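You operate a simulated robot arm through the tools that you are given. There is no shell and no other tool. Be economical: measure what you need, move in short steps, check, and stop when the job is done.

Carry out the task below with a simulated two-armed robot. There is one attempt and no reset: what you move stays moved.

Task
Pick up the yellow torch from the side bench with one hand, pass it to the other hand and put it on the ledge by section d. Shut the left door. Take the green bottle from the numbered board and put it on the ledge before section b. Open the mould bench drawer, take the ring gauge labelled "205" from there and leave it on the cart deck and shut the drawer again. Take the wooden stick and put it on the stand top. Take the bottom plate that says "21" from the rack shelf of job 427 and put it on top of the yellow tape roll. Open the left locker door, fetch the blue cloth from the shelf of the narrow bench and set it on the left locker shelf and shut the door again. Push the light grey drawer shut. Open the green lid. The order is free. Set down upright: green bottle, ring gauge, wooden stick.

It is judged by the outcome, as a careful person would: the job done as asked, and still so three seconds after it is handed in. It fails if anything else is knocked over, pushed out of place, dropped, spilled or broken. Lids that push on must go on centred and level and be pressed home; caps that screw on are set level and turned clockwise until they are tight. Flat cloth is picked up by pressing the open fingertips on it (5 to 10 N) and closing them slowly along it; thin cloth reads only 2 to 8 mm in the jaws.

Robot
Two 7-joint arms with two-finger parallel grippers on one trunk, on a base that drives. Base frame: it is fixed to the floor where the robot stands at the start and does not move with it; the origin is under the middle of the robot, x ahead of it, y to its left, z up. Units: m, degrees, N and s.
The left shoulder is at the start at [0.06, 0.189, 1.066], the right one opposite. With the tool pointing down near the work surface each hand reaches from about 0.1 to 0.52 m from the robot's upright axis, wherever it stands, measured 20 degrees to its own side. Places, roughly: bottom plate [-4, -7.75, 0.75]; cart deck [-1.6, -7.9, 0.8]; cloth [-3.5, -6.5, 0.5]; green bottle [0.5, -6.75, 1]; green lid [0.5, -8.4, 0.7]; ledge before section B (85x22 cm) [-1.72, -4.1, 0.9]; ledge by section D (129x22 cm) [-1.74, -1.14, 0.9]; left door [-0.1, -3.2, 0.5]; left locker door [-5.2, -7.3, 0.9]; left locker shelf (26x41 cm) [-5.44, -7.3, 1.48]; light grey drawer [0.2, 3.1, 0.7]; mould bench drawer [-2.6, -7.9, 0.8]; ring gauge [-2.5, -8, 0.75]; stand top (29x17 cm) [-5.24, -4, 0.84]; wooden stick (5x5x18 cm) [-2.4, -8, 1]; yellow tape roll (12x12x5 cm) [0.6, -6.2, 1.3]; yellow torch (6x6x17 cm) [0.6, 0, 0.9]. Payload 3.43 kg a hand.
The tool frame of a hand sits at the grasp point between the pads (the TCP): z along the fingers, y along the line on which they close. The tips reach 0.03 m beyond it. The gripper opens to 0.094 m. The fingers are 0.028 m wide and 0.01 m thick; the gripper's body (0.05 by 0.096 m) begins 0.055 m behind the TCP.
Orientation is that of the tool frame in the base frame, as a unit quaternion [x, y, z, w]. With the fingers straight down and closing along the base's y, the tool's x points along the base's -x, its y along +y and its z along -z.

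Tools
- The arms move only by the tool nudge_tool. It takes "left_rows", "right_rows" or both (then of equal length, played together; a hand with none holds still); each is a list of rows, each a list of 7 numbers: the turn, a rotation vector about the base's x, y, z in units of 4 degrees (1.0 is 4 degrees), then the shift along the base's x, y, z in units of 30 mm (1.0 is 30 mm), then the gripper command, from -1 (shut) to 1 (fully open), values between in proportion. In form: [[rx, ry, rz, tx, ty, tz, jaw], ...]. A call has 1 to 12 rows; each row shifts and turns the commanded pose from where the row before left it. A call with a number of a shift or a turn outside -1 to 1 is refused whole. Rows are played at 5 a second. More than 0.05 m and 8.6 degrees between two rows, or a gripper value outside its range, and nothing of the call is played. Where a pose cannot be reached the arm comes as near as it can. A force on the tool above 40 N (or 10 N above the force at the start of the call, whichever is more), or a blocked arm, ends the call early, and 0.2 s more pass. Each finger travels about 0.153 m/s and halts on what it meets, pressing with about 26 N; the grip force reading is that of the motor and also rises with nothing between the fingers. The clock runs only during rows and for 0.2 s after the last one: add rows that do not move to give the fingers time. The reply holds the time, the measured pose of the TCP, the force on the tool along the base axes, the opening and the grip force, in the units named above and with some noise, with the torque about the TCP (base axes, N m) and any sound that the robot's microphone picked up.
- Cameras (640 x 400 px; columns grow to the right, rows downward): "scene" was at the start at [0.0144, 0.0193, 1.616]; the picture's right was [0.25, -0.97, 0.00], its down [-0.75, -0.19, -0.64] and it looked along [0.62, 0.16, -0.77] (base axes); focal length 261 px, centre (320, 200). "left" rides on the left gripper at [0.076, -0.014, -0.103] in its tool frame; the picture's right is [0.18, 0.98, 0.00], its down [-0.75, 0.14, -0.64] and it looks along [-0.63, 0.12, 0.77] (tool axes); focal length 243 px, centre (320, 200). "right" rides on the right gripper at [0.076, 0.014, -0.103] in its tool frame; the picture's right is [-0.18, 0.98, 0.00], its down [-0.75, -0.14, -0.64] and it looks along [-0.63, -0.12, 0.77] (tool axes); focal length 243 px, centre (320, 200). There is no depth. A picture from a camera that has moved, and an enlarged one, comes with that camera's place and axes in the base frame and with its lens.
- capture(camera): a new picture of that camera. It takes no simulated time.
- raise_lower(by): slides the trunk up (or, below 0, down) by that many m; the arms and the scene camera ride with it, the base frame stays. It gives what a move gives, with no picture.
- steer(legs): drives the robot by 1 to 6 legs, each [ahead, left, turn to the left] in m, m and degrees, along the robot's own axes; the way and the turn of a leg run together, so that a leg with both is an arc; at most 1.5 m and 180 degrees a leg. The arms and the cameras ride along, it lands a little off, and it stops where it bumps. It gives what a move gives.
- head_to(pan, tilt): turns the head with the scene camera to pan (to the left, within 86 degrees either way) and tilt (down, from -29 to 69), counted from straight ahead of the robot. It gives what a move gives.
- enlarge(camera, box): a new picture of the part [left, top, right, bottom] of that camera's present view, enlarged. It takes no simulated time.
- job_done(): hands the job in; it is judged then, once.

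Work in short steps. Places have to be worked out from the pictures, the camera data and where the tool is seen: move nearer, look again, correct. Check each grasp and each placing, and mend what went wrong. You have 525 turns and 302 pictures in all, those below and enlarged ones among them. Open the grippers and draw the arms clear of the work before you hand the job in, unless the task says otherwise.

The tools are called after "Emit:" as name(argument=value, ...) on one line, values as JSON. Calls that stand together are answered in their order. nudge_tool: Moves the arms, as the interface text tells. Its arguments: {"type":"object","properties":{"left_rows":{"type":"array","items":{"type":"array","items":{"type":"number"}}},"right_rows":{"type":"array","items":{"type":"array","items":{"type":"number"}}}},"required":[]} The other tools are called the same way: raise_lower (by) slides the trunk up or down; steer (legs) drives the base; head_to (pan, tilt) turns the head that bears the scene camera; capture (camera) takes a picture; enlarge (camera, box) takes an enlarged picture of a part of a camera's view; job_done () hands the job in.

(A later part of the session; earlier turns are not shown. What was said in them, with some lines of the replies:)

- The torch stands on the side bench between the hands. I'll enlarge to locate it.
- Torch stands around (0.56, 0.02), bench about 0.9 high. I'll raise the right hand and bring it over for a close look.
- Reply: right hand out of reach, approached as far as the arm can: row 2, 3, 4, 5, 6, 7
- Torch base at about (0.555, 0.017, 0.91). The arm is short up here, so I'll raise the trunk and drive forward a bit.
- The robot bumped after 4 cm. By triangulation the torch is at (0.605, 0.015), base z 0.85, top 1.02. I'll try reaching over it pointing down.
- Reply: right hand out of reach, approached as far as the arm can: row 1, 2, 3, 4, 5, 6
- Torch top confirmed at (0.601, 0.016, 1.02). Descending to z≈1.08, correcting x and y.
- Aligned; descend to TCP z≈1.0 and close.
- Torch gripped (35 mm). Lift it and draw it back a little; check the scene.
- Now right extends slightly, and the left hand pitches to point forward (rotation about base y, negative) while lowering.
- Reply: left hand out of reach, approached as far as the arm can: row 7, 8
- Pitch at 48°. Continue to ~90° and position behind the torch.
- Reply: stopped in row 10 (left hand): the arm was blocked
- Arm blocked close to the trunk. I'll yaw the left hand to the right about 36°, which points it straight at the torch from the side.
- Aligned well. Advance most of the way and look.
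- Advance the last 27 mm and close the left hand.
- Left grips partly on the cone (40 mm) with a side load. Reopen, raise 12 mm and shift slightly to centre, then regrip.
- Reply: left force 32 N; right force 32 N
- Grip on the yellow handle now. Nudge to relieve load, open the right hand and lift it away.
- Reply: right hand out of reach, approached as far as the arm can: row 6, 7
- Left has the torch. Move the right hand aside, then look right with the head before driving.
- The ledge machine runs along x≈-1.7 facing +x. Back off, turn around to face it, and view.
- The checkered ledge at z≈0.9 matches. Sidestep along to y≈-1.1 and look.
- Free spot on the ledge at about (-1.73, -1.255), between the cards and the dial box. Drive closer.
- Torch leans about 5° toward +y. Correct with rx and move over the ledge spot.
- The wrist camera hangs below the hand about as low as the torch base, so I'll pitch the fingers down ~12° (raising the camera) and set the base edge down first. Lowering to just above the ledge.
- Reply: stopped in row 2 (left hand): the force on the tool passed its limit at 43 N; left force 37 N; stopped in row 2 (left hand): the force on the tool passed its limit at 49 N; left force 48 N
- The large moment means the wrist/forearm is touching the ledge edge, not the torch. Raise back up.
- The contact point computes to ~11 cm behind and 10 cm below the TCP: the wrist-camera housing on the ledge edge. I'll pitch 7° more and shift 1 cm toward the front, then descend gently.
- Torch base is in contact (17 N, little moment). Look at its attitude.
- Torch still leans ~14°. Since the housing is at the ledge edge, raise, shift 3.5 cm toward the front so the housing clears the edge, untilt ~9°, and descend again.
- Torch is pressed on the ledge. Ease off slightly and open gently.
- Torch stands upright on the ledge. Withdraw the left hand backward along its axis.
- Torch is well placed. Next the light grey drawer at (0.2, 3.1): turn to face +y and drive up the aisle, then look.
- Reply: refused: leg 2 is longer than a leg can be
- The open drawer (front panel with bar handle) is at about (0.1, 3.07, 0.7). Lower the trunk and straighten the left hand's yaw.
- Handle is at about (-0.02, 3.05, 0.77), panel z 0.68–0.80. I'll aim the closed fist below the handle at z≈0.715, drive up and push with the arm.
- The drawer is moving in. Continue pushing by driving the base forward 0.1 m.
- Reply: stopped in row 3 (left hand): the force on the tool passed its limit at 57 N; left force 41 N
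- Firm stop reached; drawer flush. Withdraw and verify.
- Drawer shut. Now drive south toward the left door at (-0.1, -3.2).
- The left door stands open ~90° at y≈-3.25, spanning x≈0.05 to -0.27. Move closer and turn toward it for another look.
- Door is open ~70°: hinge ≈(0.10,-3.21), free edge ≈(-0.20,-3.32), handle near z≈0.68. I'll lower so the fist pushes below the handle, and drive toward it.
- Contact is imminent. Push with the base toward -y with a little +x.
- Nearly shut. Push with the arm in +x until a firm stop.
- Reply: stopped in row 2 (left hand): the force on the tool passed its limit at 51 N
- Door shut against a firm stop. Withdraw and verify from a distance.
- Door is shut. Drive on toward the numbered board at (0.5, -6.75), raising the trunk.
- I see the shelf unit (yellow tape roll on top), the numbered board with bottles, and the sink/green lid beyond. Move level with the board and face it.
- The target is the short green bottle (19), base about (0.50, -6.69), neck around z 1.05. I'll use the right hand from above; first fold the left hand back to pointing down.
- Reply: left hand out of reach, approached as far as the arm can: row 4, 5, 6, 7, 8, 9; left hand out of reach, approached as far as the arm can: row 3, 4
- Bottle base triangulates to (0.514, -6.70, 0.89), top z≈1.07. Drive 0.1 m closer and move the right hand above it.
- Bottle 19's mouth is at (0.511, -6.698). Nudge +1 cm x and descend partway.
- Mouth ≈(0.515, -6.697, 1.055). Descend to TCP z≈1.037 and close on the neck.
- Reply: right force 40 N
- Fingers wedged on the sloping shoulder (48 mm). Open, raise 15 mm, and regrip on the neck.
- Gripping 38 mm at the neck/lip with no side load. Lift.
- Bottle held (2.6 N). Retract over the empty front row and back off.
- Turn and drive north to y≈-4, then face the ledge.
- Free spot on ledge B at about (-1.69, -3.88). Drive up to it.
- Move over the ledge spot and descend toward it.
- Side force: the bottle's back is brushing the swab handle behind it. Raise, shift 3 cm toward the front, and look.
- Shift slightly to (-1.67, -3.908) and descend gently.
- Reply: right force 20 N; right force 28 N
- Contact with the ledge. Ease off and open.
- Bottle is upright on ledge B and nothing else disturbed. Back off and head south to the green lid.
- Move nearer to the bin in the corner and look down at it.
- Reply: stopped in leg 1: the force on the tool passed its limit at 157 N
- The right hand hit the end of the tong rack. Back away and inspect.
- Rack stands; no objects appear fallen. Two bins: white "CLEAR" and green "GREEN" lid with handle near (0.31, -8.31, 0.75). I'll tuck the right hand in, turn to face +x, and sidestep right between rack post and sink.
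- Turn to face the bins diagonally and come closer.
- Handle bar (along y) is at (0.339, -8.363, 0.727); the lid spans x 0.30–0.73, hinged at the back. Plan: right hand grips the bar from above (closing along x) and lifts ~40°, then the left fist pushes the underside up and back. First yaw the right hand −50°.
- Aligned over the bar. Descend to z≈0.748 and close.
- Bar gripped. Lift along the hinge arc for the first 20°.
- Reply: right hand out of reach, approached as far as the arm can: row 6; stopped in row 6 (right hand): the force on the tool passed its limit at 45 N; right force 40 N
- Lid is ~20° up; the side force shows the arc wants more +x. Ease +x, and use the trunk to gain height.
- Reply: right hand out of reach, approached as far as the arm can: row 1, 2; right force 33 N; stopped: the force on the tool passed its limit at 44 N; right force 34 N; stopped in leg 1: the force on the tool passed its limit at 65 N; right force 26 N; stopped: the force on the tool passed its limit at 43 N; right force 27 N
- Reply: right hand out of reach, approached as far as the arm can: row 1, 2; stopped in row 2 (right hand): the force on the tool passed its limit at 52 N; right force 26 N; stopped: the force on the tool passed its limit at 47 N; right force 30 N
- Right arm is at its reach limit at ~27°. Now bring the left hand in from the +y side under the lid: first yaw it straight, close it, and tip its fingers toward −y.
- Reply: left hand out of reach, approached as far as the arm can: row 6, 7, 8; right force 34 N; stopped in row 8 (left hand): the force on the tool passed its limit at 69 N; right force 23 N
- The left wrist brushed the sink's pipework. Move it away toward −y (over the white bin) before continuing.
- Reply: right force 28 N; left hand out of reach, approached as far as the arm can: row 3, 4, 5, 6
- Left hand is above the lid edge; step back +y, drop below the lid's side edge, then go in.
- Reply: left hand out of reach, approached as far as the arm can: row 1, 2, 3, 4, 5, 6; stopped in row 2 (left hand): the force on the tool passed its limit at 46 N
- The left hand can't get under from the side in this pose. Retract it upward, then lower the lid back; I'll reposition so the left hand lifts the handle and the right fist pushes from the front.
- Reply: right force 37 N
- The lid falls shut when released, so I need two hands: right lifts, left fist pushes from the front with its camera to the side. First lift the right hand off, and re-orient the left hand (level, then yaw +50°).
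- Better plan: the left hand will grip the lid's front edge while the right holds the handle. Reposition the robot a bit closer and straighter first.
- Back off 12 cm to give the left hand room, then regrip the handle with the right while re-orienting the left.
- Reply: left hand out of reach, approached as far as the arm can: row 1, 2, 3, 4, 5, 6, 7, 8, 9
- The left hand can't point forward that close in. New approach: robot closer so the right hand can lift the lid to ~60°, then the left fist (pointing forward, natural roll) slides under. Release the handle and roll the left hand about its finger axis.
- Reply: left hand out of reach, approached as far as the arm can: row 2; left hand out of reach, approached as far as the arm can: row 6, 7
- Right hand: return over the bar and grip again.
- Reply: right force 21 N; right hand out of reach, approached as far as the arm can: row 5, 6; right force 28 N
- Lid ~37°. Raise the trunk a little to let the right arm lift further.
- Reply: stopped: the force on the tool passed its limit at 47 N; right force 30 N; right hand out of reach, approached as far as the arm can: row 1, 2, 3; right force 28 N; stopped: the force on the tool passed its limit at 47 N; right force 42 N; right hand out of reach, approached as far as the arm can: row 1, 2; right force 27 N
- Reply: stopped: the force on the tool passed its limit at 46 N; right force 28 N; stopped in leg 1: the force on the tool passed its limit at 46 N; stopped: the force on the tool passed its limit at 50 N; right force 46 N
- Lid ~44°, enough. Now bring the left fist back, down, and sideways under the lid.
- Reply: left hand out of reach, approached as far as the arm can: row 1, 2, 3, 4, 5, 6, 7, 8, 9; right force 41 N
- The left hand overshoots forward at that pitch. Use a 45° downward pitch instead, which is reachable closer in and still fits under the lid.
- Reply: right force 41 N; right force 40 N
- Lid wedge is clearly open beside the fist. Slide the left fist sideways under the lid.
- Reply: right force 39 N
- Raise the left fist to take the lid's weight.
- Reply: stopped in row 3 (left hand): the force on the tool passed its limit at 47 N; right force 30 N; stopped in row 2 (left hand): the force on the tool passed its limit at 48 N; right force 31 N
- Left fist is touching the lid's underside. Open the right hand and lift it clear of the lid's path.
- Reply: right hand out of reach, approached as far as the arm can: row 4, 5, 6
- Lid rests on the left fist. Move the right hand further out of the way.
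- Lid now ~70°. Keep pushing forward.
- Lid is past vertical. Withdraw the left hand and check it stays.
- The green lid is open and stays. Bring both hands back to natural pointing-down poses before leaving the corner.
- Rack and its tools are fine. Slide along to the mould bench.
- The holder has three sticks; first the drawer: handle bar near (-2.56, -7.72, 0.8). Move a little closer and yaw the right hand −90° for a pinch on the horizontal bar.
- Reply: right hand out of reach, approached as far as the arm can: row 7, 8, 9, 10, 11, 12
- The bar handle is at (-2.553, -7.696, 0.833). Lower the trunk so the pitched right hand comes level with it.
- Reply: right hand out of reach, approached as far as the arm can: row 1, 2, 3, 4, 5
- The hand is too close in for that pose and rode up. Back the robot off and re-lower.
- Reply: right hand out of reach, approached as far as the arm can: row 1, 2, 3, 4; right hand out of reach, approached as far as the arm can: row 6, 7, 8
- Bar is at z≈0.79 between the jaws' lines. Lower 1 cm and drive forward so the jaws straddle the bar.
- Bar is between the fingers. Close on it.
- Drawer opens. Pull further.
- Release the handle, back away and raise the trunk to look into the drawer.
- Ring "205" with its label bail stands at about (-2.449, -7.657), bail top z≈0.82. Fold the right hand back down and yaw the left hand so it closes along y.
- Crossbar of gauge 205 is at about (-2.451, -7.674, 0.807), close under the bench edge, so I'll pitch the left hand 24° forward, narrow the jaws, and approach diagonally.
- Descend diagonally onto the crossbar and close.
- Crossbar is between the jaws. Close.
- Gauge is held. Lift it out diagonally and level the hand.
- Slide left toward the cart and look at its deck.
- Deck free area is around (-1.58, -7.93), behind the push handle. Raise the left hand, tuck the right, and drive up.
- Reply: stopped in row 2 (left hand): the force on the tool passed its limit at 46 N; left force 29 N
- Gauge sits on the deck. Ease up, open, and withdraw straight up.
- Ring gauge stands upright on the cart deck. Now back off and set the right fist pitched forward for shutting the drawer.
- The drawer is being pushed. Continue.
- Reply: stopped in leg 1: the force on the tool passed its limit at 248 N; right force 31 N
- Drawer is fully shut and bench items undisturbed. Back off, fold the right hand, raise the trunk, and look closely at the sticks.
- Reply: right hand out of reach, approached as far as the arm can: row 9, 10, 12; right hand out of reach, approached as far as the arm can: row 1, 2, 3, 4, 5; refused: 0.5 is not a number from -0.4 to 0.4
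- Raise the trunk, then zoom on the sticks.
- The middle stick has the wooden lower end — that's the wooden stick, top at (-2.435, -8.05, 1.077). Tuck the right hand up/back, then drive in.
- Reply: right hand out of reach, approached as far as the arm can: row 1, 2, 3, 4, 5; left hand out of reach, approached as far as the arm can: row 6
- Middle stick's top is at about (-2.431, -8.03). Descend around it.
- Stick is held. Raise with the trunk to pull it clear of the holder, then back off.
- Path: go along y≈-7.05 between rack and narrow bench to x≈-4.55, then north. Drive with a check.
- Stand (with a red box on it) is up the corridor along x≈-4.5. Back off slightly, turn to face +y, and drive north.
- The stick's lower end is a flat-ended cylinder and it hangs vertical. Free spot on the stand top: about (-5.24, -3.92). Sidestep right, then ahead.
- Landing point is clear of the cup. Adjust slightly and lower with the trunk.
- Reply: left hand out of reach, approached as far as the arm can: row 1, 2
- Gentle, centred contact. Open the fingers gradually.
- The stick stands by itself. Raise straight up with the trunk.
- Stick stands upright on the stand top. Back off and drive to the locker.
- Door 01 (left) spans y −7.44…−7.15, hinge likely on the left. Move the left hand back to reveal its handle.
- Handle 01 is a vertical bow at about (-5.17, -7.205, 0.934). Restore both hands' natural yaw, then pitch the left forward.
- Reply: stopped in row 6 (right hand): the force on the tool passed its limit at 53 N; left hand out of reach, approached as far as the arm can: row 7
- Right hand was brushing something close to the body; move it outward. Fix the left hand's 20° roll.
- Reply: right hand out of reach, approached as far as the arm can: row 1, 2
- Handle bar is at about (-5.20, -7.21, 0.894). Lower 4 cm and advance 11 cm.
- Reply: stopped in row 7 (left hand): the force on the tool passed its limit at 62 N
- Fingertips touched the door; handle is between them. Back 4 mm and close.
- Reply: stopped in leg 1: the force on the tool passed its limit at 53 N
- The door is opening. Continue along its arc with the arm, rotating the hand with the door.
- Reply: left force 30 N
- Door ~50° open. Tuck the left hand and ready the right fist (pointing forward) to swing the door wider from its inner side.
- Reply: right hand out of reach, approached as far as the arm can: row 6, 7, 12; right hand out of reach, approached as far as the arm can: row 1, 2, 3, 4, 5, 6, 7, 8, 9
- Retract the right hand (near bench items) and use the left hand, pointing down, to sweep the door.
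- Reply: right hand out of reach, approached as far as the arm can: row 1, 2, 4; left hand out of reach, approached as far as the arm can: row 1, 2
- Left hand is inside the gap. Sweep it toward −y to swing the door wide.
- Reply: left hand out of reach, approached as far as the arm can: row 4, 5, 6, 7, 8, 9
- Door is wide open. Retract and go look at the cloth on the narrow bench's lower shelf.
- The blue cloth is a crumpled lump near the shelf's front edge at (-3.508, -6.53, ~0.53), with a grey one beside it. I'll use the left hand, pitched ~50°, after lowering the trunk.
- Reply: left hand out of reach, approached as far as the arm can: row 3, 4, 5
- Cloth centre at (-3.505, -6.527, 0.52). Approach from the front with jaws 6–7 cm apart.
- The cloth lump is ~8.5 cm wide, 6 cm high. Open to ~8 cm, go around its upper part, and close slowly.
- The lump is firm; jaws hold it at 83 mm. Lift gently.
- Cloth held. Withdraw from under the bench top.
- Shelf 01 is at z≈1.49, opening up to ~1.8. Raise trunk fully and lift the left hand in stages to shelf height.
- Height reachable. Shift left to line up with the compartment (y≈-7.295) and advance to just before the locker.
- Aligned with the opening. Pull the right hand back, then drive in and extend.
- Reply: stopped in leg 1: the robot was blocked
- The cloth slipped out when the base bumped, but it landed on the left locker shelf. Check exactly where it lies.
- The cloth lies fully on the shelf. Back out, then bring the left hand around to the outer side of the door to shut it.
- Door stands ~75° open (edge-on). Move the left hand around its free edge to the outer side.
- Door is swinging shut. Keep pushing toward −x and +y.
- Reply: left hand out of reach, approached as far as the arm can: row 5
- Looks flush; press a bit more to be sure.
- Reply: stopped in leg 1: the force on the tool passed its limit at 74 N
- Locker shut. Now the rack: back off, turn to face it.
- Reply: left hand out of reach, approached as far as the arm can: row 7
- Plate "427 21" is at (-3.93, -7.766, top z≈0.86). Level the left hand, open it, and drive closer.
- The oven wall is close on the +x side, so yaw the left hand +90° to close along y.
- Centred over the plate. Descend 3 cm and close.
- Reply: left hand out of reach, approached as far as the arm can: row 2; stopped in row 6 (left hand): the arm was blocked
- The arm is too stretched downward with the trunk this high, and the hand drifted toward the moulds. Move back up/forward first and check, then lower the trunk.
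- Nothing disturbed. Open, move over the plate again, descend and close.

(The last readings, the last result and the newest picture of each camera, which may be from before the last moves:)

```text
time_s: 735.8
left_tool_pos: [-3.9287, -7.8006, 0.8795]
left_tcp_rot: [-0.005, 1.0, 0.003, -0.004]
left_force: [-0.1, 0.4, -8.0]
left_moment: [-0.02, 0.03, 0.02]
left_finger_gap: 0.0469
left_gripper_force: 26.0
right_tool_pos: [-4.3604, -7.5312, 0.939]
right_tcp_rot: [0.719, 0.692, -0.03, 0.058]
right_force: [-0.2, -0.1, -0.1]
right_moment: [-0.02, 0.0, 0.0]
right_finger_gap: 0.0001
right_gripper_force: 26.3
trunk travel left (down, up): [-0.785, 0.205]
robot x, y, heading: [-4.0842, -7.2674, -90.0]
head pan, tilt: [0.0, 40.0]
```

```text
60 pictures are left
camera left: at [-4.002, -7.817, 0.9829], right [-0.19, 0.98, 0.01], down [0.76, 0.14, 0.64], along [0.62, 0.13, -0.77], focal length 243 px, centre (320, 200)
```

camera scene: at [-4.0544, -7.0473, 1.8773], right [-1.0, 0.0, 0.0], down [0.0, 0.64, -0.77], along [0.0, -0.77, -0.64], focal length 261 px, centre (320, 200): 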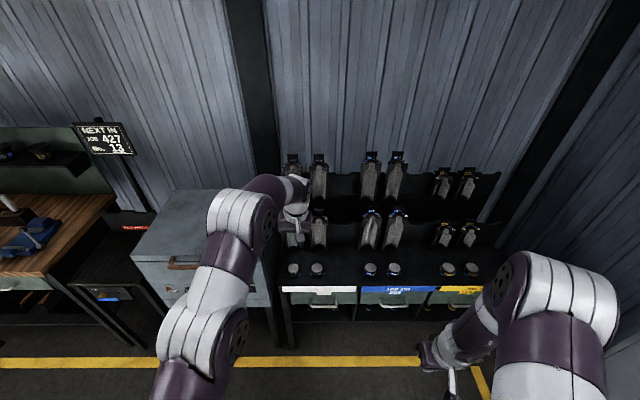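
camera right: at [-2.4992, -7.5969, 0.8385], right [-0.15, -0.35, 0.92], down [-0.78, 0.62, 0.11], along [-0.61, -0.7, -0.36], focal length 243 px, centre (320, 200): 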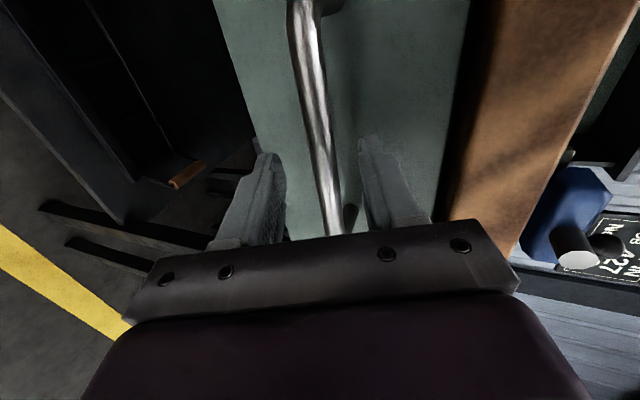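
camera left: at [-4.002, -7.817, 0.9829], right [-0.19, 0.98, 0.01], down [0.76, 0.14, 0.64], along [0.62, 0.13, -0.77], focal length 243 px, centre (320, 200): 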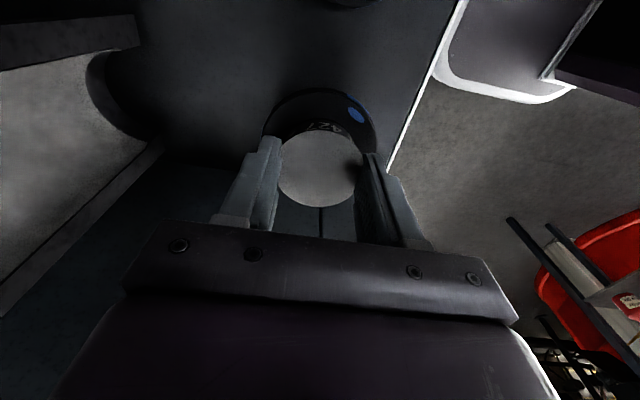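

Plate 21 is held (8 N). Lift it clear and drive back toward the shelf with the tape roll.

Emit:
nudge_tool(left_rows=[[0, 0, 0, 0, 0.3, 0.8, -1], [0, 0, 0, 0, 0.5, 0.8, -1], [0, 0, 0, 0, 0.8, 0.8, -1], [0, 0, 0, 0, 0.8, 0.8, -1], [0, 0, 0, 0, 0.8, 0.5, -1], [0, 0, 0, 0, 0.8, 0, -1]])

Emit:
raise_lower(by=0.2)

Emit:
steer(legs=[[-0.22, 0, 0], [0, 0, 90.1], [1.3, 0, 0], [1.3, 0, 0]])

Emit:
steer(legs=[[0.75, 0, 0], [0.1, 0.75, 0]])

Emit:
head_to(pan=0, tilt=20)

Emit:
capture(camera="scene")

```text
time_s: 737.2
left_tool_pos: [-3.9271, -7.6801, 0.9926]
left_tcp_rot: [-0.004, 1.0, 0.002, -0.004]
left_force: [0.3, 0.1, -8.1]
left_moment: [-0.01, 0.02, 0.01]
left_finger_gap: 0.0464
left_gripper_force: 26.0
right_tool_pos: [-4.3611, -7.5301, 0.9391]
right_tcp_rot: [0.719, 0.692, -0.03, 0.059]
right_force: [-0.2, 0.1, -0.3]
right_moment: [-0.03, 0.01, 0.0]
right_finger_gap: 0.0
right_gripper_force: 26.2
trunk travel left (down, up): [-0.785, 0.205]
robot x, y, heading: [-4.0838, -7.2702, -90.2]
head pan, tilt: [0.0, 40.0]
```

```text
time_s: 739.4
left_tool_pos: [-3.9279, -7.6795, 1.1918]
left_tcp_rot: [-0.005, 1.0, 0.002, -0.003]
left_force: [0.0, 0.4, -8.6]
left_moment: [0.01, 0.02, 0.01]
left_finger_gap: 0.0462
left_gripper_force: 26.9
right_tool_pos: [-4.3615, -7.5318, 1.1406]
right_tcp_rot: [0.719, 0.692, -0.03, 0.058]
right_force: [-0.1, -0.2, -0.1]
right_moment: [0.02, -0.01, -0.02]
right_finger_gap: 0.0
right_gripper_force: 26.3
trunk travel left (down, up): [-0.985, 0.005]
robot x, y, heading: [-4.0856, -7.2651, -90.2]
head pan, tilt: [0.0, 40.0]
```

```text
time_s: 757.4
left_tool_pos: [-1.0526, -6.7458, 1.1932]
left_tcp_rot: [0.732, -0.682, 0.001, 0.004]
left_force: [-0.4, 0.8, -8.2]
left_moment: [0.0, -0.03, 0.01]
left_finger_gap: 0.0465
left_gripper_force: 26.6
right_tool_pos: [-1.1742, -7.1874, 1.1395]
right_tcp_rot: [-0.014, 0.998, 0.023, 0.062]
right_force: [-0.1, 0.1, -0.5]
right_moment: [-0.05, 0.02, -0.01]
right_finger_gap: 0.0001
right_gripper_force: 26.0
trunk travel left (down, up): [-0.985, 0.005]
robot x, y, heading: [-1.4457, -6.9261, 3.7]
head pan, tilt: [0.0, 40.0]
```

```text
time_s: 765.1
left_tool_pos: [-0.2308, -5.9546, 1.1915]
left_tcp_rot: [0.727, -0.687, 0.0, 0.005]
left_force: [-0.4, 0.6, -8.6]
left_moment: [-0.01, -0.03, -0.02]
left_finger_gap: 0.0464
left_gripper_force: 26.1
right_tool_pos: [-0.3592, -6.393, 1.1393]
right_tcp_rot: [-0.007, 0.998, 0.023, 0.061]
right_force: [-0.2, -0.9, 0.4]
right_moment: [0.0, 0.02, -0.02]
right_finger_gap: 0.0001
right_gripper_force: 25.5
trunk travel left (down, up): [-0.985, 0.005]
robot x, y, heading: [-0.6353, -6.1273, 2.6]
head pan, tilt: [0.0, 40.0]
```

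```text
time_s: 766.0
left_tool_pos: [-0.2307, -5.9525, 1.1907]
left_tcp_rot: [0.727, -0.686, 0.0, 0.005]
left_force: [1.2, 0.9, -7.7]
left_moment: [0.01, -0.01, 0.03]
left_finger_gap: 0.0463
left_gripper_force: 26.2
right_tool_pos: [-0.3598, -6.3917, 1.1396]
right_tcp_rot: [-0.006, 0.998, 0.021, 0.062]
right_force: [0.0, 0.2, 0.2]
right_moment: [0.03, 0.01, 0.0]
right_finger_gap: 0.0
right_gripper_force: 25.7
trunk travel left (down, up): [-0.985, 0.005]
robot x, y, heading: [-0.6382, -6.1264, 2.6]
head pan, tilt: [0.0, 20.0]
```

```text
59 pictures are left
camera scene: at [-0.6014, -6.1272, 1.9086], right [0.05, -1.0, 0.0], down [-0.34, -0.02, -0.94], along [0.94, 0.04, -0.34], focal length 261 px, centre (320, 200)
```

scene: 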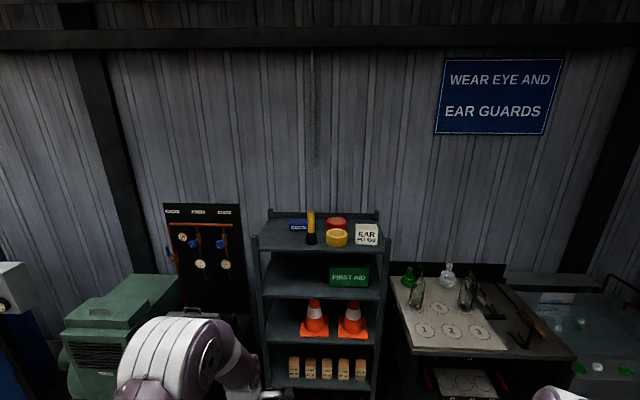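

Emit:
enlarge(camera="scene", box=[255, 200, 395, 270])

```text
4.57 times, centred on (325, 235) of scene
camera zoom: at [-0.6014, -6.1272, 1.9086], right [0.05, -1.0, 0.0], down [-0.34, -0.02, -0.94], along [0.94, 0.04, -0.34], focal length 1194 px, centre (297, 40)
```

zoom: 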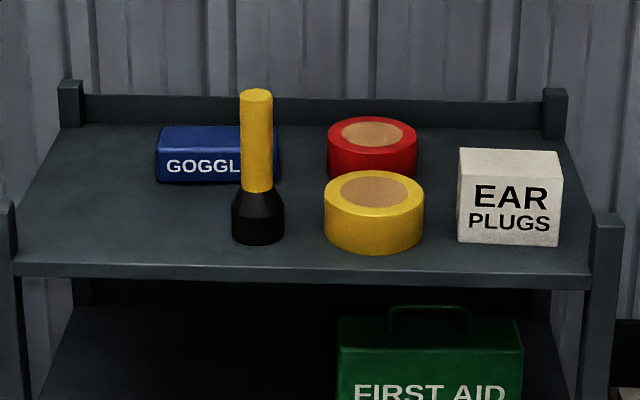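

Yellow tape roll's top centre is at about (0.535, -6.163, 1.325). Test raising the left hand to placing height here first.

Emit:
nudge_tool(left_rows=[[0, 0, 0, 0, 0, 0.9, -1], [0, 0, 0, 0, 0, 0.9, -1], [0, 0, 0, 0, 0, 0.9, -1], [0, 0, 0, 0, 0, 0.9, -1], [0, 0, 0, 0, 0, 0.9, -1], [0, 0, 0, 0, 0, 0.9, -1], [0, 0, 0, 0, 0, 0.9, -1], [0, 0, 0, 0, 0, 0.9, -1], [0, 0, 0, 0, 0, 0, -1]])

```text
time_s: 768.0
left_tool_pos: [-0.238, -5.9525, 1.3836]
left_tcp_rot: [0.727, -0.686, 0.001, 0.005]
left_force: [0.1, 0.5, -8.0]
left_moment: [-0.07, 0.0, 0.0]
left_finger_gap: 0.0463
left_gripper_force: 26.4
left hand out of reach, approached as far as the arm can: row 8
right_tool_pos: [-0.36, -6.3923, 1.1397]
right_tcp_rot: [-0.006, 0.998, 0.022, 0.062]
right_force: [-0.2, -0.7, 0.5]
right_moment: [-0.03, -0.01, 0.01]
right_finger_gap: 0.0001
right_gripper_force: 26.3
trunk travel left (down, up): [-0.985, 0.005]
robot x, y, heading: [-0.6326, -6.1304, 2.7]
head pan, tilt: [0.0, 20.0]
```

Emit:
nudge_tool(left_rows=[[0, 0, 0, -0.8, -0.3, 0.2, -1], [0, 0, 0, -0.8, -0.3, 0.5, -1], [0, 0, 0, -0.5, -0.2, 0.5, -1], [0, 0, 0, 0, 0, 0.5, -1], [0, 0, 0, 0, 0, 0, -1]])

```text
time_s: 769.2
left_tool_pos: [-0.303, -5.9769, 1.3991]
left_tcp_rot: [0.727, -0.686, 0.002, 0.003]
left_force: [0.5, -0.2, -8.1]
left_moment: [-0.03, -0.02, -0.02]
left_finger_gap: 0.0466
left_gripper_force: 25.6
left hand out of reach, approached as far as the arm can: row 2, 3, 4
right_tool_pos: [-0.3596, -6.3927, 1.1385]
right_tcp_rot: [-0.005, 0.998, 0.021, 0.061]
right_force: [0.0, 0.1, -0.1]
right_moment: [-0.01, 0.0, 0.01]
right_finger_gap: 0.0
right_gripper_force: 25.6
trunk travel left (down, up): [-0.985, 0.005]
robot x, y, heading: [-0.6357, -6.1307, 2.6]
head pan, tilt: [0.0, 20.0]
```

Re-triangulated: roll top centre ≈ (0.60, -6.165, 1.295), so I have clearance. Re-extend the left slightly, raise the right hand above the bottles' height, then drive in.

Emit:
nudge_tool(left_rows=[[0, 0, 0, 0.7, 0.3, -0.2, -1], [0, 0, 0, 0.7, 0.3, -0.2, -1], [0, 0, 0, 0.7, 0.2, -0.1, -1], [0, 0, 0, 0, 0, 0, -1], [0, 0, 0, 0, 0, 0, -1], [0, 0, 0, 0, 0, 0, -1], [0, 0, 0, 0, 0, 0, -1], [0, 0, 0, 0, 0, 0, -1]], right_rows=[[0, -0.9, 0, -0.2, 0.2, 0.9, -1], [0, -0.9, 0, -0.2, 0.2, 0.9, -1], [0, 0, 0, -0.2, 0.2, 0.9, -1], [0, 0, 0, -0.2, 0.2, 0.9, -1], [0, 0, 0, 0, 0.2, 0.9, -1], [0, 0, 0, 0, 0, 0.9, -1], [0, 0, 0, 0, 0, 0.9, -1], [0, 0, 0, 0, 0, 0.9, -1]])

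Emit:
steer(legs=[[0, -0.2, -2.6], [0.5, 0, 0]])

Emit:
head_to(pan=10, tilt=40)

Emit:
capture(camera="scene")

```text
time_s: 771.0
left_tool_pos: [-0.2414, -5.9525, 1.3835]
left_tcp_rot: [0.728, -0.686, 0.002, 0.004]
left_force: [0.1, 0.0, -7.9]
left_moment: [-0.07, 0.03, 0.01]
left_finger_gap: 0.0463
left_gripper_force: 25.5
right_tool_pos: [-0.3625, -6.3723, 1.3484]
right_tcp_rot: [-0.007, 0.992, 0.022, 0.123]
right_force: [0.4, 0.3, 0.3]
right_moment: [-0.01, -0.01, 0.02]
right_finger_gap: 0.0003
right_gripper_force: 25.8
right hand out of reach, approached as far as the arm can: row 5, 6, 7, 8
trunk travel left (down, up): [-0.985, 0.005]
robot x, y, heading: [-0.6363, -6.1338, 2.5]
head pan, tilt: [0.0, 20.0]
```

```text
time_s: 775.1
left_tool_pos: [0.2756, -6.1636, 1.3851]
left_tcp_rot: [0.714, -0.7, 0.002, 0.003]
left_force: [-1.0, -0.8, -6.8]
left_moment: [0.0, -0.02, -0.02]
left_finger_gap: 0.0464
left_gripper_force: 25.5
right_tool_pos: [0.1389, -6.5779, 1.3492]
right_tcp_rot: [0.011, 0.992, 0.02, 0.124]
right_force: [-0.5, 0.0, 0.2]
right_moment: [-0.01, 0.01, 0.0]
right_finger_gap: 0.0
right_gripper_force: 25.6
trunk travel left (down, up): [-0.985, 0.005]
robot x, y, heading: [-0.1229, -6.3292, 0.9]
head pan, tilt: [0.0, 20.0]
```

```text
time_s: 776.0
left_tool_pos: [0.2777, -6.1632, 1.3828]
left_tcp_rot: [0.714, -0.7, 0.0, 0.005]
left_force: [0.0, 0.7, -8.5]
left_moment: [-0.04, -0.02, -0.05]
left_finger_gap: 0.0466
left_gripper_force: 25.9
right_tool_pos: [0.142, -6.5779, 1.3474]
right_tcp_rot: [0.01, 0.992, 0.02, 0.123]
right_force: [-0.1, 0.3, 0.2]
right_moment: [0.02, -0.01, -0.01]
right_finger_gap: 0.0
right_gripper_force: 26.1
trunk travel left (down, up): [-0.985, 0.005]
robot x, y, heading: [-0.1268, -6.3276, 0.6]
head pan, tilt: [10.0, 40.0]
```

```text
57 pictures are left
camera scene: at [-0.0992, -6.3105, 1.8773], right [0.18, -0.98, 0.0], down [-0.63, -0.12, -0.77], along [0.75, 0.14, -0.64], focal length 261 px, centre (320, 200)
```

scene: 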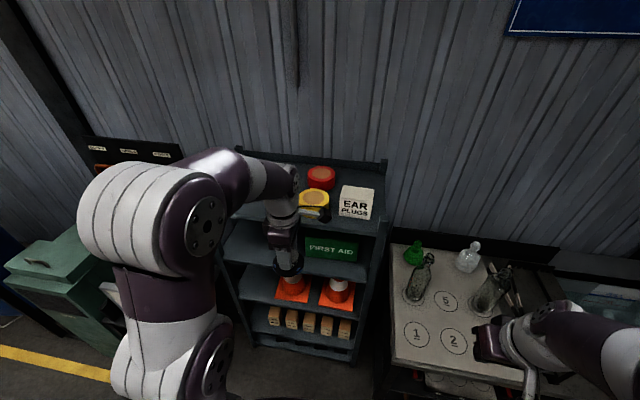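

Roll centre confirmed at (0.592, -6.164). Drive forward 0.2, check, then the rest.

Emit:
steer(legs=[[0.2, 0, -0.5]])

Emit:
enlarge(camera="scene", box=[200, 150, 420, 320])

Emit:
capture(camera="left")

```text
time_s: 777.7
left_tool_pos: [0.4569, -6.177, 1.3826]
left_tcp_rot: [-0.695, 0.719, 0.001, -0.005]
left_force: [0.9, 0.5, -8.5]
left_moment: [-0.07, 0.01, -0.02]
left_finger_gap: 0.0465
left_gripper_force: 26.0
right_tool_pos: [0.2978, -6.5841, 1.3497]
right_tcp_rot: [0.038, 0.992, 0.016, 0.123]
right_force: [-0.7, 0.5, 0.3]
right_moment: [-0.02, -0.01, 0.01]
right_finger_gap: 0.0002
right_gripper_force: 26.5
trunk travel left (down, up): [-0.985, 0.005]
robot x, y, heading: [0.0455, -6.316, -2.5]
head pan, tilt: [10.0, 40.0]
stopped in leg 1: the robot was blocked; the commanded pose is now the measured one
```

```text
2.35 times, centred on (310, 235) of scene
camera zoom: at [0.0729, -6.3027, 1.8772], right [0.13, -0.99, 0.0], down [-0.64, -0.08, -0.76], along [0.76, 0.1, -0.64], focal length 614 px, centre (344, 118)
```

zoom: 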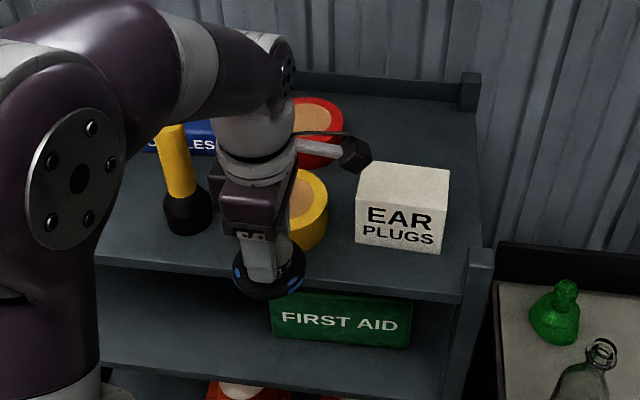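

```text
55 pictures are left
camera left: at [0.4711, -6.2527, 1.485], right [-0.99, -0.15, 0.01], down [-0.11, 0.76, 0.64], along [-0.1, 0.63, -0.77], focal length 243 px, centre (320, 200)
```

left: 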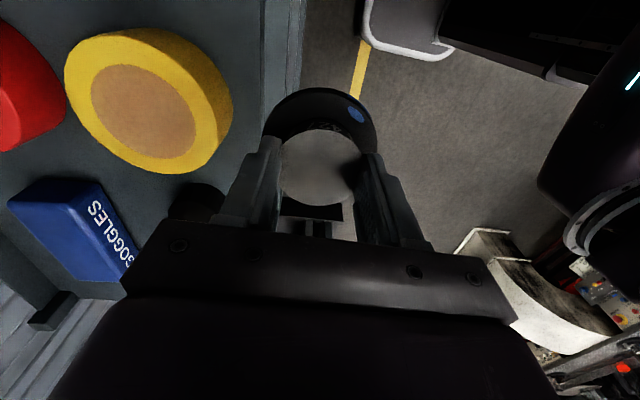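

Base hit the neighbouring bench corner. Back up, shift the hand toward −y relative to the robot, then sidestep left so the base clears that bench.

Emit:
steer(legs=[[-0.2, 0, 2.5]])

Emit:
nudge_tool(left_rows=[[0, 0, 0, 0, -0.7, 0, -1], [0, 0, 0, 0, -0.7, 0, -1], [0, 0, 0, 0, -0.7, 0, -1], [0, 0, 0, 0, -0.7, 0, -1], [0, 0, 0, 0, -0.7, 0, -1], [0, 0, 0, 0, -0.7, 0, -1], [0, 0, 0, 0, 0, 0, -1]], right_rows=[[0, 0, 0, -0.3, -0.7, 0, -1], [0, 0, 0, -0.3, -0.7, 0, -1], [0, 0, 0, -0.3, -0.7, 0, -1], [0, 0, 0, -0.3, 0, 0, -1], [0, 0, 0, 0, 0, 0, -1], [0, 0, 0, 0, 0, 0, -1], [0, 0, 0, 0, 0, 0, -1]])

```text
time_s: 779.3
left_tool_pos: [0.2531, -6.1559, 1.3811]
left_tcp_rot: [0.709, -0.705, -0.001, 0.006]
left_force: [0.8, -0.1, -7.4]
left_moment: [-0.04, 0.03, 0.01]
left_finger_gap: 0.0465
left_gripper_force: 26.4
right_tool_pos: [0.1096, -6.5698, 1.348]
right_tcp_rot: [0.018, 0.992, 0.02, 0.122]
right_force: [0.1, -0.1, -0.1]
right_moment: [-0.02, 0.02, 0.03]
right_finger_gap: 0.0003
right_gripper_force: 26.3
trunk travel left (down, up): [-0.985, 0.005]
robot x, y, heading: [-0.1572, -6.3149, -0.2]
head pan, tilt: [10.0, 40.0]
```

```text
time_s: 780.9
left_tool_pos: [0.2425, -6.2799, 1.3739]
left_tcp_rot: [0.71, -0.705, 0.001, 0.004]
left_force: [0.6, -0.3, -7.7]
left_moment: [-0.01, 0.03, 0.02]
left_finger_gap: 0.0468
left_gripper_force: 26.1
left hand out of reach, approached as far as the arm can: row 4, 6
right_tool_pos: [0.0698, -6.6323, 1.3488]
right_tcp_rot: [0.018, 0.992, 0.019, 0.124]
right_force: [-0.1, 0.0, -0.1]
right_moment: [0.02, 0.02, -0.01]
right_finger_gap: 0.0
right_gripper_force: 25.5
trunk travel left (down, up): [-0.985, 0.005]
robot x, y, heading: [-0.1591, -6.3155, -0.0]
head pan, tilt: [10.0, 40.0]
```

Emit:
steer(legs=[[0, 0.115, 0], [0.2, 0, 0]])

Emit:
capture(camera="left")

```text
time_s: 783.3
left_tool_pos: [0.4375, -6.1671, 1.374]
left_tcp_rot: [0.71, -0.704, 0.002, 0.002]
left_force: [-0.5, -0.4, -8.2]
left_moment: [-0.03, 0.01, 0.0]
left_finger_gap: 0.0467
left_gripper_force: 25.8
right_tool_pos: [0.2636, -6.5189, 1.3488]
right_tcp_rot: [0.017, 0.992, 0.02, 0.125]
right_force: [-0.6, 0.5, -0.9]
right_moment: [-0.02, -0.02, 0.02]
right_finger_gap: 0.0
right_gripper_force: 25.9
trunk travel left (down, up): [-0.985, 0.005]
robot x, y, heading: [0.0426, -6.2006, -0.0]
head pan, tilt: [10.0, 40.0]
```

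```text
54 pictures are left
camera left: at [0.4539, -6.2431, 1.4779], right [-0.98, -0.19, 0.0], down [-0.15, 0.76, 0.64], along [-0.13, 0.63, -0.77], focal length 243 px, centre (320, 200)
```

left: 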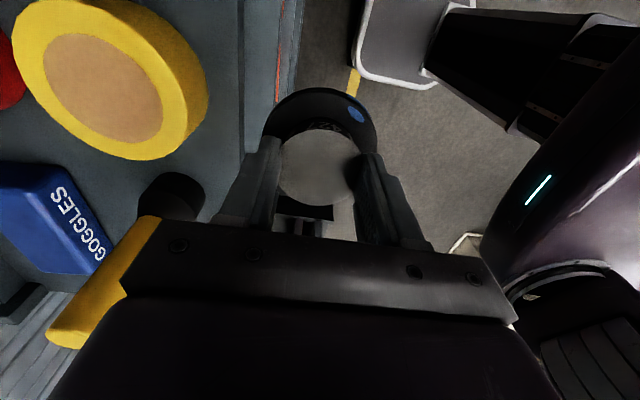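

Emit:
steer(legs=[[0.09, 0, 0]])

Emit:
enlarge(camera="scene", box=[240, 150, 400, 270])

```text
time_s: 784.4
left_tool_pos: [0.5249, -6.1645, 1.3756]
left_tcp_rot: [0.711, -0.703, 0.002, 0.002]
left_force: [-1.8, -0.6, -7.9]
left_moment: [-0.05, -0.01, -0.03]
left_finger_gap: 0.0464
left_gripper_force: 26.2
right_tool_pos: [0.3519, -6.5171, 1.3505]
right_tcp_rot: [0.015, 0.992, 0.019, 0.126]
right_force: [-1.6, -0.3, -0.8]
right_moment: [-0.01, -0.04, 0.04]
right_finger_gap: 0.0001
right_gripper_force: 26.2
trunk travel left (down, up): [-0.985, 0.005]
robot x, y, heading: [0.1343, -6.1978, -0.1]
head pan, tilt: [10.0, 40.0]
```

```text
3.33 times, centred on (320, 210) of scene
camera zoom: at [0.1472, -6.1847, 1.8775], right [0.17, -0.98, 0.0], down [-0.63, -0.11, -0.77], along [0.76, 0.13, -0.64], focal length 870 px, centre (320, 167)
```

zoom: 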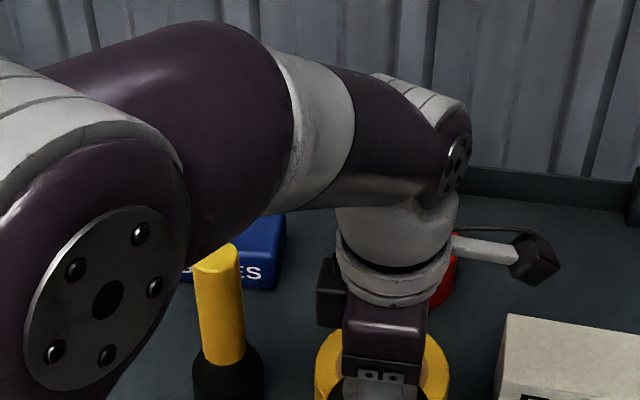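

Emit:
steer(legs=[[0.066, 0, 0]])

Emit:
capture(camera="left")

```text
time_s: 785.4
left_tool_pos: [0.5897, -6.1651, 1.3767]
left_tcp_rot: [0.711, -0.704, 0.003, 0.003]
left_force: [-1.3, -0.6, -7.5]
left_moment: [-0.02, -0.06, 0.0]
left_finger_gap: 0.0463
left_gripper_force: 25.7
right_tool_pos: [0.4172, -6.5177, 1.3516]
right_tcp_rot: [0.015, 0.991, 0.02, 0.129]
right_force: [-0.2, 0.1, 0.0]
right_moment: [0.01, -0.05, 0.04]
right_finger_gap: 0.0
right_gripper_force: 25.9
trunk travel left (down, up): [-0.985, 0.005]
robot x, y, heading: [0.1999, -6.1998, 0.3]
head pan, tilt: [10.0, 40.0]
```

```text
52 pictures are left
camera left: at [0.6055, -6.2405, 1.4795], right [-0.98, -0.2, 0.0], down [-0.15, 0.76, 0.64], along [-0.12, 0.62, -0.77], focal length 243 px, centre (320, 200)
```

left: 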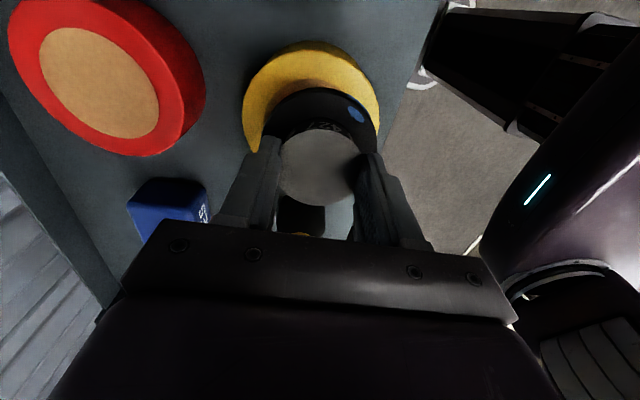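

Plate is centred over the roll. Lower with the trunk in small steps.

Emit:
nudge_tool(left_rows=[[0, 0, 0, 0.15, 0, 0, -1], [0, 0, 0, 0, 0, 0, -1]])

Emit:
raise_lower(by=-0.018)

Emit:
raise_lower(by=-0.007)

Emit:
raise_lower(by=-0.006)

```text
time_s: 786.0
left_tool_pos: [0.5975, -6.1649, 1.3722]
left_tcp_rot: [0.711, -0.704, 0.001, 0.004]
left_force: [-0.7, 0.3, -7.6]
left_moment: [-0.1, 0.01, 0.0]
left_finger_gap: 0.0465
left_gripper_force: 25.7
right_tool_pos: [0.4212, -6.5168, 1.3503]
right_tcp_rot: [0.015, 0.992, 0.019, 0.125]
right_force: [-1.3, 1.0, 0.2]
right_moment: [0.04, -0.03, 0.01]
right_finger_gap: 0.0
right_gripper_force: 26.1
trunk travel left (down, up): [-0.985, 0.005]
robot x, y, heading: [0.1962, -6.1995, 0.3]
head pan, tilt: [10.0, 40.0]
```

```text
time_s: 786.7
left_tool_pos: [0.5996, -6.165, 1.3535]
left_tcp_rot: [0.711, -0.703, 0.001, 0.004]
left_force: [-0.2, 0.8, -7.0]
left_moment: [-0.01, -0.01, -0.01]
left_finger_gap: 0.0465
left_gripper_force: 26.0
right_tool_pos: [0.4224, -6.5177, 1.3313]
right_tcp_rot: [0.015, 0.992, 0.02, 0.125]
right_force: [-1.5, 0.0, -0.4]
right_moment: [0.02, -0.01, 0.01]
right_finger_gap: 0.0
right_gripper_force: 25.8
trunk travel left (down, up): [-0.967, 0.023]
robot x, y, heading: [0.1987, -6.2048, 0.0]
head pan, tilt: [10.0, 40.0]
```

```text
time_s: 787.2
left_tool_pos: [0.6007, -6.164, 1.3462]
left_tcp_rot: [0.711, -0.703, 0.0, 0.004]
left_force: [-0.1, 0.3, -7.7]
left_moment: [0.01, 0.01, 0.02]
left_finger_gap: 0.0467
left_gripper_force: 26.1
right_tool_pos: [0.4254, -6.5178, 1.3254]
right_tcp_rot: [0.015, 0.992, 0.02, 0.124]
right_force: [-0.5, -0.1, 0.0]
right_moment: [-0.02, -0.01, -0.03]
right_finger_gap: 0.0001
right_gripper_force: 25.6
trunk travel left (down, up): [-0.96, 0.03]
robot x, y, heading: [0.1982, -6.2006, 0.3]
head pan, tilt: [10.0, 40.0]
```

```text
time_s: 787.8
left_tool_pos: [0.6013, -6.1648, 1.3422]
left_tcp_rot: [0.711, -0.703, 0.002, 0.003]
left_force: [-1.1, 1.4, 17.2]
left_moment: [0.04, -0.13, 0.01]
left_finger_gap: 0.0467
left_gripper_force: 26.1
right_tool_pos: [0.424, -6.5179, 1.3184]
right_tcp_rot: [0.015, 0.992, 0.02, 0.124]
right_force: [0.0, 0.0, 0.7]
right_moment: [-0.02, -0.01, -0.01]
right_finger_gap: 0.0
right_gripper_force: 26.1
trunk travel left (down, up): [-0.954, 0.036]
robot x, y, heading: [0.1939, -6.2011, 0.0]
head pan, tilt: [10.0, 40.0]
```

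Plate rests on the roll. Ease up 3 mm, open gradually, and check.

Emit:
raise_lower(by=0.004)

Emit:
nudge_tool(left_rows=[[0, 0, 0, 0, 0, 0, 0.02], [0, 0, 0, 0, 0, 0, 0.06], [0, 0, 0, 0, 0, 0, 0.15], [0, 0, 0, 0, 0, 0, 0.4], [0, 0, 0, 0, 0, 0, 0.4]])

Emit:
capture(camera="left")

```text
time_s: 788.3
left_tool_pos: [0.6017, -6.165, 1.3422]
left_tcp_rot: [0.711, -0.703, -0.002, 0.006]
left_force: [0.2, -0.1, -7.9]
left_moment: [-0.04, 0.0, 0.01]
left_finger_gap: 0.0467
left_gripper_force: 25.8
right_tool_pos: [0.4255, -6.5176, 1.3221]
right_tcp_rot: [0.015, 0.992, 0.02, 0.124]
right_force: [-0.5, 0.7, -0.5]
right_moment: [0.0, 0.01, -0.01]
right_finger_gap: 0.0
right_gripper_force: 25.5
trunk travel left (down, up): [-0.958, 0.032]
robot x, y, heading: [0.2029, -6.2012, 0.2]
head pan, tilt: [10.0, 40.0]
```

```text
time_s: 789.5
left_tool_pos: [0.6013, -6.1647, 1.3448]
left_tcp_rot: [0.711, -0.703, 0.0, 0.005]
left_force: [-0.7, -0.4, -0.7]
left_moment: [0.01, 0.01, 0.0]
left_finger_gap: 0.0657
left_gripper_force: 0.0
right_tool_pos: [0.4251, -6.5177, 1.3225]
right_tcp_rot: [0.016, 0.992, 0.019, 0.124]
right_force: [-0.4, -0.2, -0.2]
right_moment: [0.01, -0.02, -0.02]
right_finger_gap: 0.0
right_gripper_force: 26.1
trunk travel left (down, up): [-0.958, 0.032]
robot x, y, heading: [0.1954, -6.1992, 0.1]
head pan, tilt: [10.0, 40.0]
```

```text
51 pictures are left
camera left: at [0.6184, -6.2402, 1.4482], right [-0.98, -0.2, 0.01], down [-0.15, 0.76, 0.64], along [-0.13, 0.62, -0.77], focal length 243 px, centre (320, 200)
```

left: 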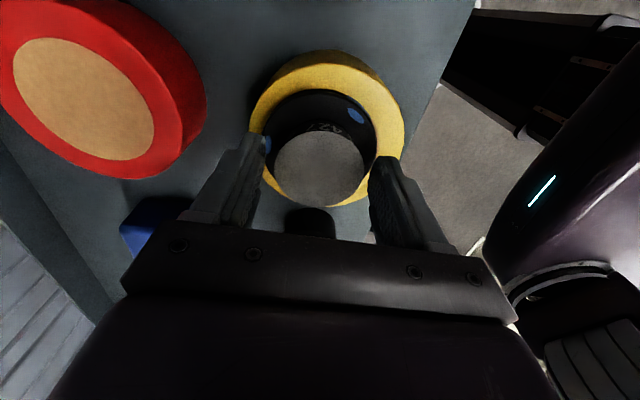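

Plate sits flat on the roll. Raise with the trunk (and arm) until the fingertips clear, then back out.

Emit:
raise_lower(by=0.031)

Emit:
nudge_tool(left_rows=[[0, 0, 0, 0, 0, 0.4, 0.4], [0, 0, 0, 0, 0, 0.4, 0.4], [0, 0, 0, 0, 0, 0, 0.4]])

Emit:
capture(camera="left")

```text
time_s: 790.3
left_tool_pos: [0.6004, -6.1647, 1.3766]
left_tcp_rot: [0.71, -0.704, 0.001, 0.005]
left_force: [0.4, -0.1, -0.5]
left_moment: [0.01, 0.0, 0.0]
left_finger_gap: 0.0661
left_gripper_force: 0.0
right_tool_pos: [0.4238, -6.5159, 1.3526]
right_tcp_rot: [0.016, 0.992, 0.02, 0.125]
right_force: [-0.3, 0.4, 0.3]
right_moment: [0.02, 0.02, -0.01]
right_finger_gap: 0.0
right_gripper_force: 26.2
trunk travel left (down, up): [-0.989, 0.001]
robot x, y, heading: [0.1989, -6.2041, 0.2]
head pan, tilt: [10.0, 40.0]
```

```text
time_s: 791.1
left_tool_pos: [0.5947, -6.1613, 1.3817]
left_tcp_rot: [0.711, -0.703, 0.0, 0.005]
left_force: [-0.5, 0.1, -0.2]
left_moment: [-0.02, 0.0, -0.03]
left_finger_gap: 0.0658
left_gripper_force: 0.0
left hand out of reach, approached as far as the arm can: row 1, 2
right_tool_pos: [0.4258, -6.5186, 1.3531]
right_tcp_rot: [0.015, 0.992, 0.019, 0.124]
right_force: [-1.6, 0.3, -0.1]
right_moment: [0.01, 0.0, 0.01]
right_finger_gap: 0.0
right_gripper_force: 26.1
trunk travel left (down, up): [-0.989, 0.001]
robot x, y, heading: [0.2016, -6.2003, 0.2]
head pan, tilt: [10.0, 40.0]
```

```text
50 pictures are left
camera left: at [0.6109, -6.2373, 1.4831], right [-0.98, -0.2, 0.01], down [-0.15, 0.76, 0.64], along [-0.13, 0.62, -0.77], focal length 243 px, centre (320, 200)
```

left: 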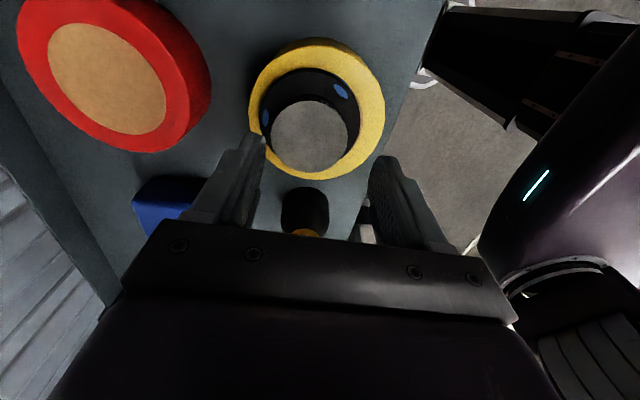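

Tips are above the plate. Back straight out and verify.

Emit:
steer(legs=[[-0.35, 0, 0]])

Emit:
enlarge(camera="scene", box=[230, 120, 430, 250])

```text
time_s: 793.4
left_tool_pos: [0.2451, -6.1622, 1.3786]
left_tcp_rot: [0.711, -0.703, 0.0, 0.005]
left_force: [0.2, 0.2, -0.3]
left_moment: [0.03, 0.01, -0.02]
left_finger_gap: 0.0659
left_gripper_force: 0.1
right_tool_pos: [0.0748, -6.5174, 1.3524]
right_tcp_rot: [0.017, 0.992, 0.019, 0.123]
right_force: [0.4, 0.3, 0.3]
right_moment: [0.02, 0.04, -0.01]
right_finger_gap: 0.0
right_gripper_force: 26.1
trunk travel left (down, up): [-0.989, 0.001]
robot x, y, heading: [-0.1552, -6.2026, -0.2]
head pan, tilt: [10.0, 40.0]
```

```text
3.08 times, centred on (330, 185) of scene
camera zoom: at [-0.1264, -6.1852, 1.8813], right [0.17, -0.98, 0.0], down [-0.63, -0.11, -0.76], along [0.75, 0.13, -0.64], focal length 804 px, centre (289, 246)
```

zoom: 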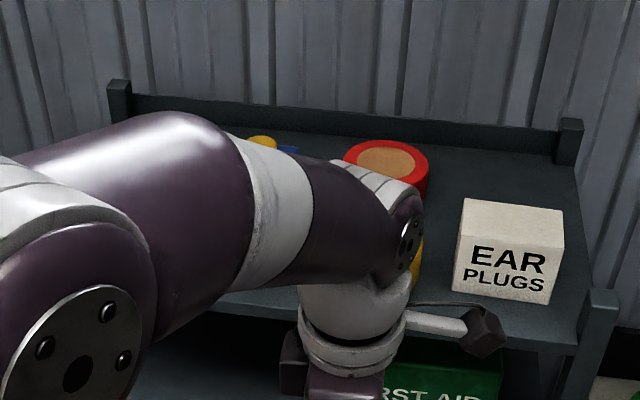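

Arm blocks the view; back off more and look, also check the sink/bins and the numbered board for disturbances.

Emit:
steer(legs=[[-0.35, 0, 0]])

Emit:
nudge_tool(left_rows=[[0, 0, 0, -0.5, 0.5, -1, 1], [0, 0, 0, -0.5, 0.5, -1, 1], [0, 0, 0, -0.5, 0.5, -1, 1], [0, 0, 0, 0, 0.5, -1, 1], [0, 0, 0, 0, 0.5, -1, 1], [0, 0, 0, 0, 0, -1, 1], [0, 0, 0, 0, 0, -1, 1], [0, 0, 0, 0, 0, -1, 1]], right_rows=[[0, 0, 0, 0, 0, -1, 1], [0, 0, 0, 0, 0, -1, 1], [0, 0, 0, 0, 0, -1, 1], [0, 0, 0, 0, 0, -1, 1], [0, 0, 0, 0, 0, -1, 1], [0, 0, 0, 0, 0, -1, 1], [0, 0, 0, 0, 0, -1, 1], [0, 0, 0, 0, 0, 0, 1]])

Emit:
head_to(pan=-10, tilt=25)

Emit:
capture(camera="scene")

```text
time_s: 795.6
left_tool_pos: [-0.1094, -6.1616, 1.3798]
left_tcp_rot: [0.711, -0.703, 0.0, 0.006]
left_force: [-0.1, -0.4, -0.5]
left_moment: [0.01, -0.01, 0.0]
left_finger_gap: 0.0658
left_gripper_force: 0.0
right_tool_pos: [-0.2773, -6.5185, 1.3535]
right_tcp_rot: [0.015, 0.992, 0.019, 0.124]
right_force: [0.4, 0.2, 0.0]
right_moment: [0.02, 0.0, -0.01]
right_finger_gap: 0.0
right_gripper_force: 26.0
trunk travel left (down, up): [-0.989, 0.001]
robot x, y, heading: [-0.5028, -6.1998, 0.2]
head pan, tilt: [10.0, 40.0]
```

```text
time_s: 797.4
left_tool_pos: [-0.1553, -6.0848, 1.1388]
left_tcp_rot: [0.711, -0.703, 0.0, 0.005]
left_force: [-0.7, 0.2, -0.3]
left_moment: [-0.02, 0.02, -0.02]
left_finger_gap: 0.0943
left_gripper_force: 0.1
right_tool_pos: [-0.279, -6.5184, 1.1409]
right_tcp_rot: [0.016, 0.992, 0.02, 0.123]
right_force: [-0.4, -0.1, -0.1]
right_moment: [0.02, 0.02, 0.01]
right_finger_gap: 0.0938
right_gripper_force: 0.0
trunk travel left (down, up): [-0.989, 0.001]
robot x, y, heading: [-0.5061, -6.2048, -0.1]
head pan, tilt: [10.0, 40.0]
```

```text
time_s: 798.3
left_tool_pos: [-0.158, -6.0842, 1.1392]
left_tcp_rot: [0.711, -0.703, 0.0, 0.004]
left_force: [0.2, -0.1, 0.6]
left_moment: [-0.01, 0.01, 0.0]
left_finger_gap: 0.0941
left_gripper_force: 0.0
right_tool_pos: [-0.281, -6.5177, 1.1416]
right_tcp_rot: [0.015, 0.992, 0.019, 0.124]
right_force: [0.7, 0.3, -0.4]
right_moment: [-0.02, -0.02, 0.0]
right_finger_gap: 0.094
right_gripper_force: 0.0
trunk travel left (down, up): [-0.989, 0.001]
robot x, y, heading: [-0.5051, -6.1962, 0.1]
head pan, tilt: [-10.0, 25.0]
```

```text
48 pictures are left
camera scene: at [-0.4756, -6.2159, 1.9046], right [-0.17, -0.98, 0.0], down [-0.42, 0.07, -0.91], along [0.89, -0.16, -0.42], focal length 261 px, centre (320, 200)
```

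scene: 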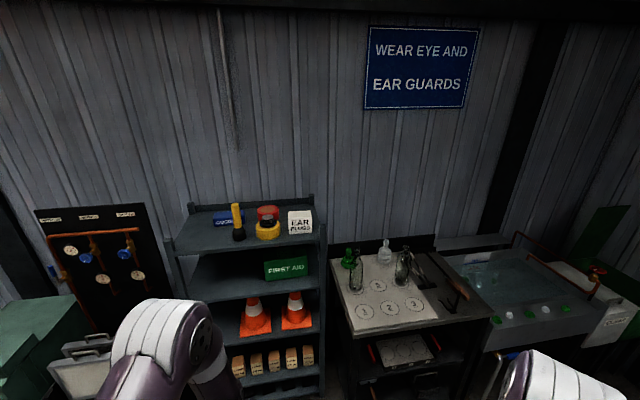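

Emit:
enlarge(camera="scene", box=[190, 190, 340, 260])

Emit:
enlarge(camera="scene", box=[450, 190, 640, 360])

```text
4.27 times, centred on (265, 225) of scene
camera zoom: at [-0.4756, -6.2159, 1.9046], right [-0.17, -0.98, 0.0], down [-0.42, 0.07, -0.91], along [0.89, -0.16, -0.42], focal length 1114 px, centre (555, 93)
```

zoom: 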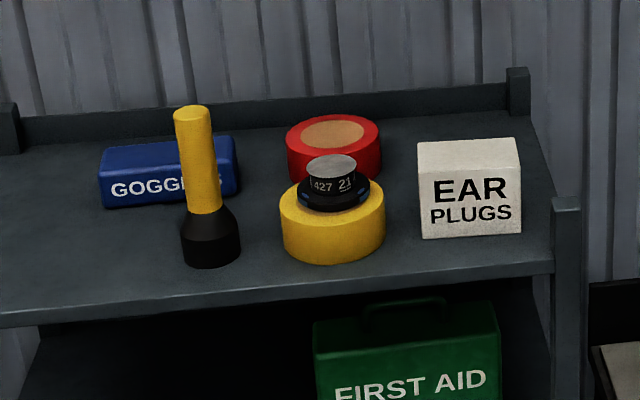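

```text
2.35 times, centred on (545, 275) of scene
camera zoom: at [-0.4756, -6.2159, 1.9046], right [-0.17, -0.98, 0.0], down [-0.42, 0.07, -0.91], along [0.89, -0.16, -0.42], focal length 614 px, centre (-209, 24)
```

zoom: 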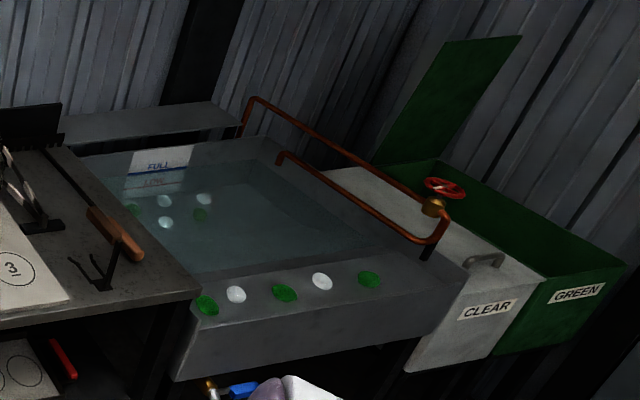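

Everything checks out: plate 427/21 on the yellow roll, the green lid open, nothing disturbed nearby. Grippers are open and the arms are clear; handing in.

Emit:
job_done()

```text
The job is handed in.
```

I carried out all the tasks and handed the job in.

- **Checks:** I looked at each placing and each shut door or drawer right after doing it. At the end I re-checked only the plate on the tape roll and the open green lid, and both were in place.
- **Cloth:** The blue cloth slipped from the gripper as I reached into the locker. It landed on the left locker shelf, and I shut the door with it lying there.
- **Bumps:** The right hand hit the tong rack once while driving. The rack and its tools looked undisturbed afterwards.
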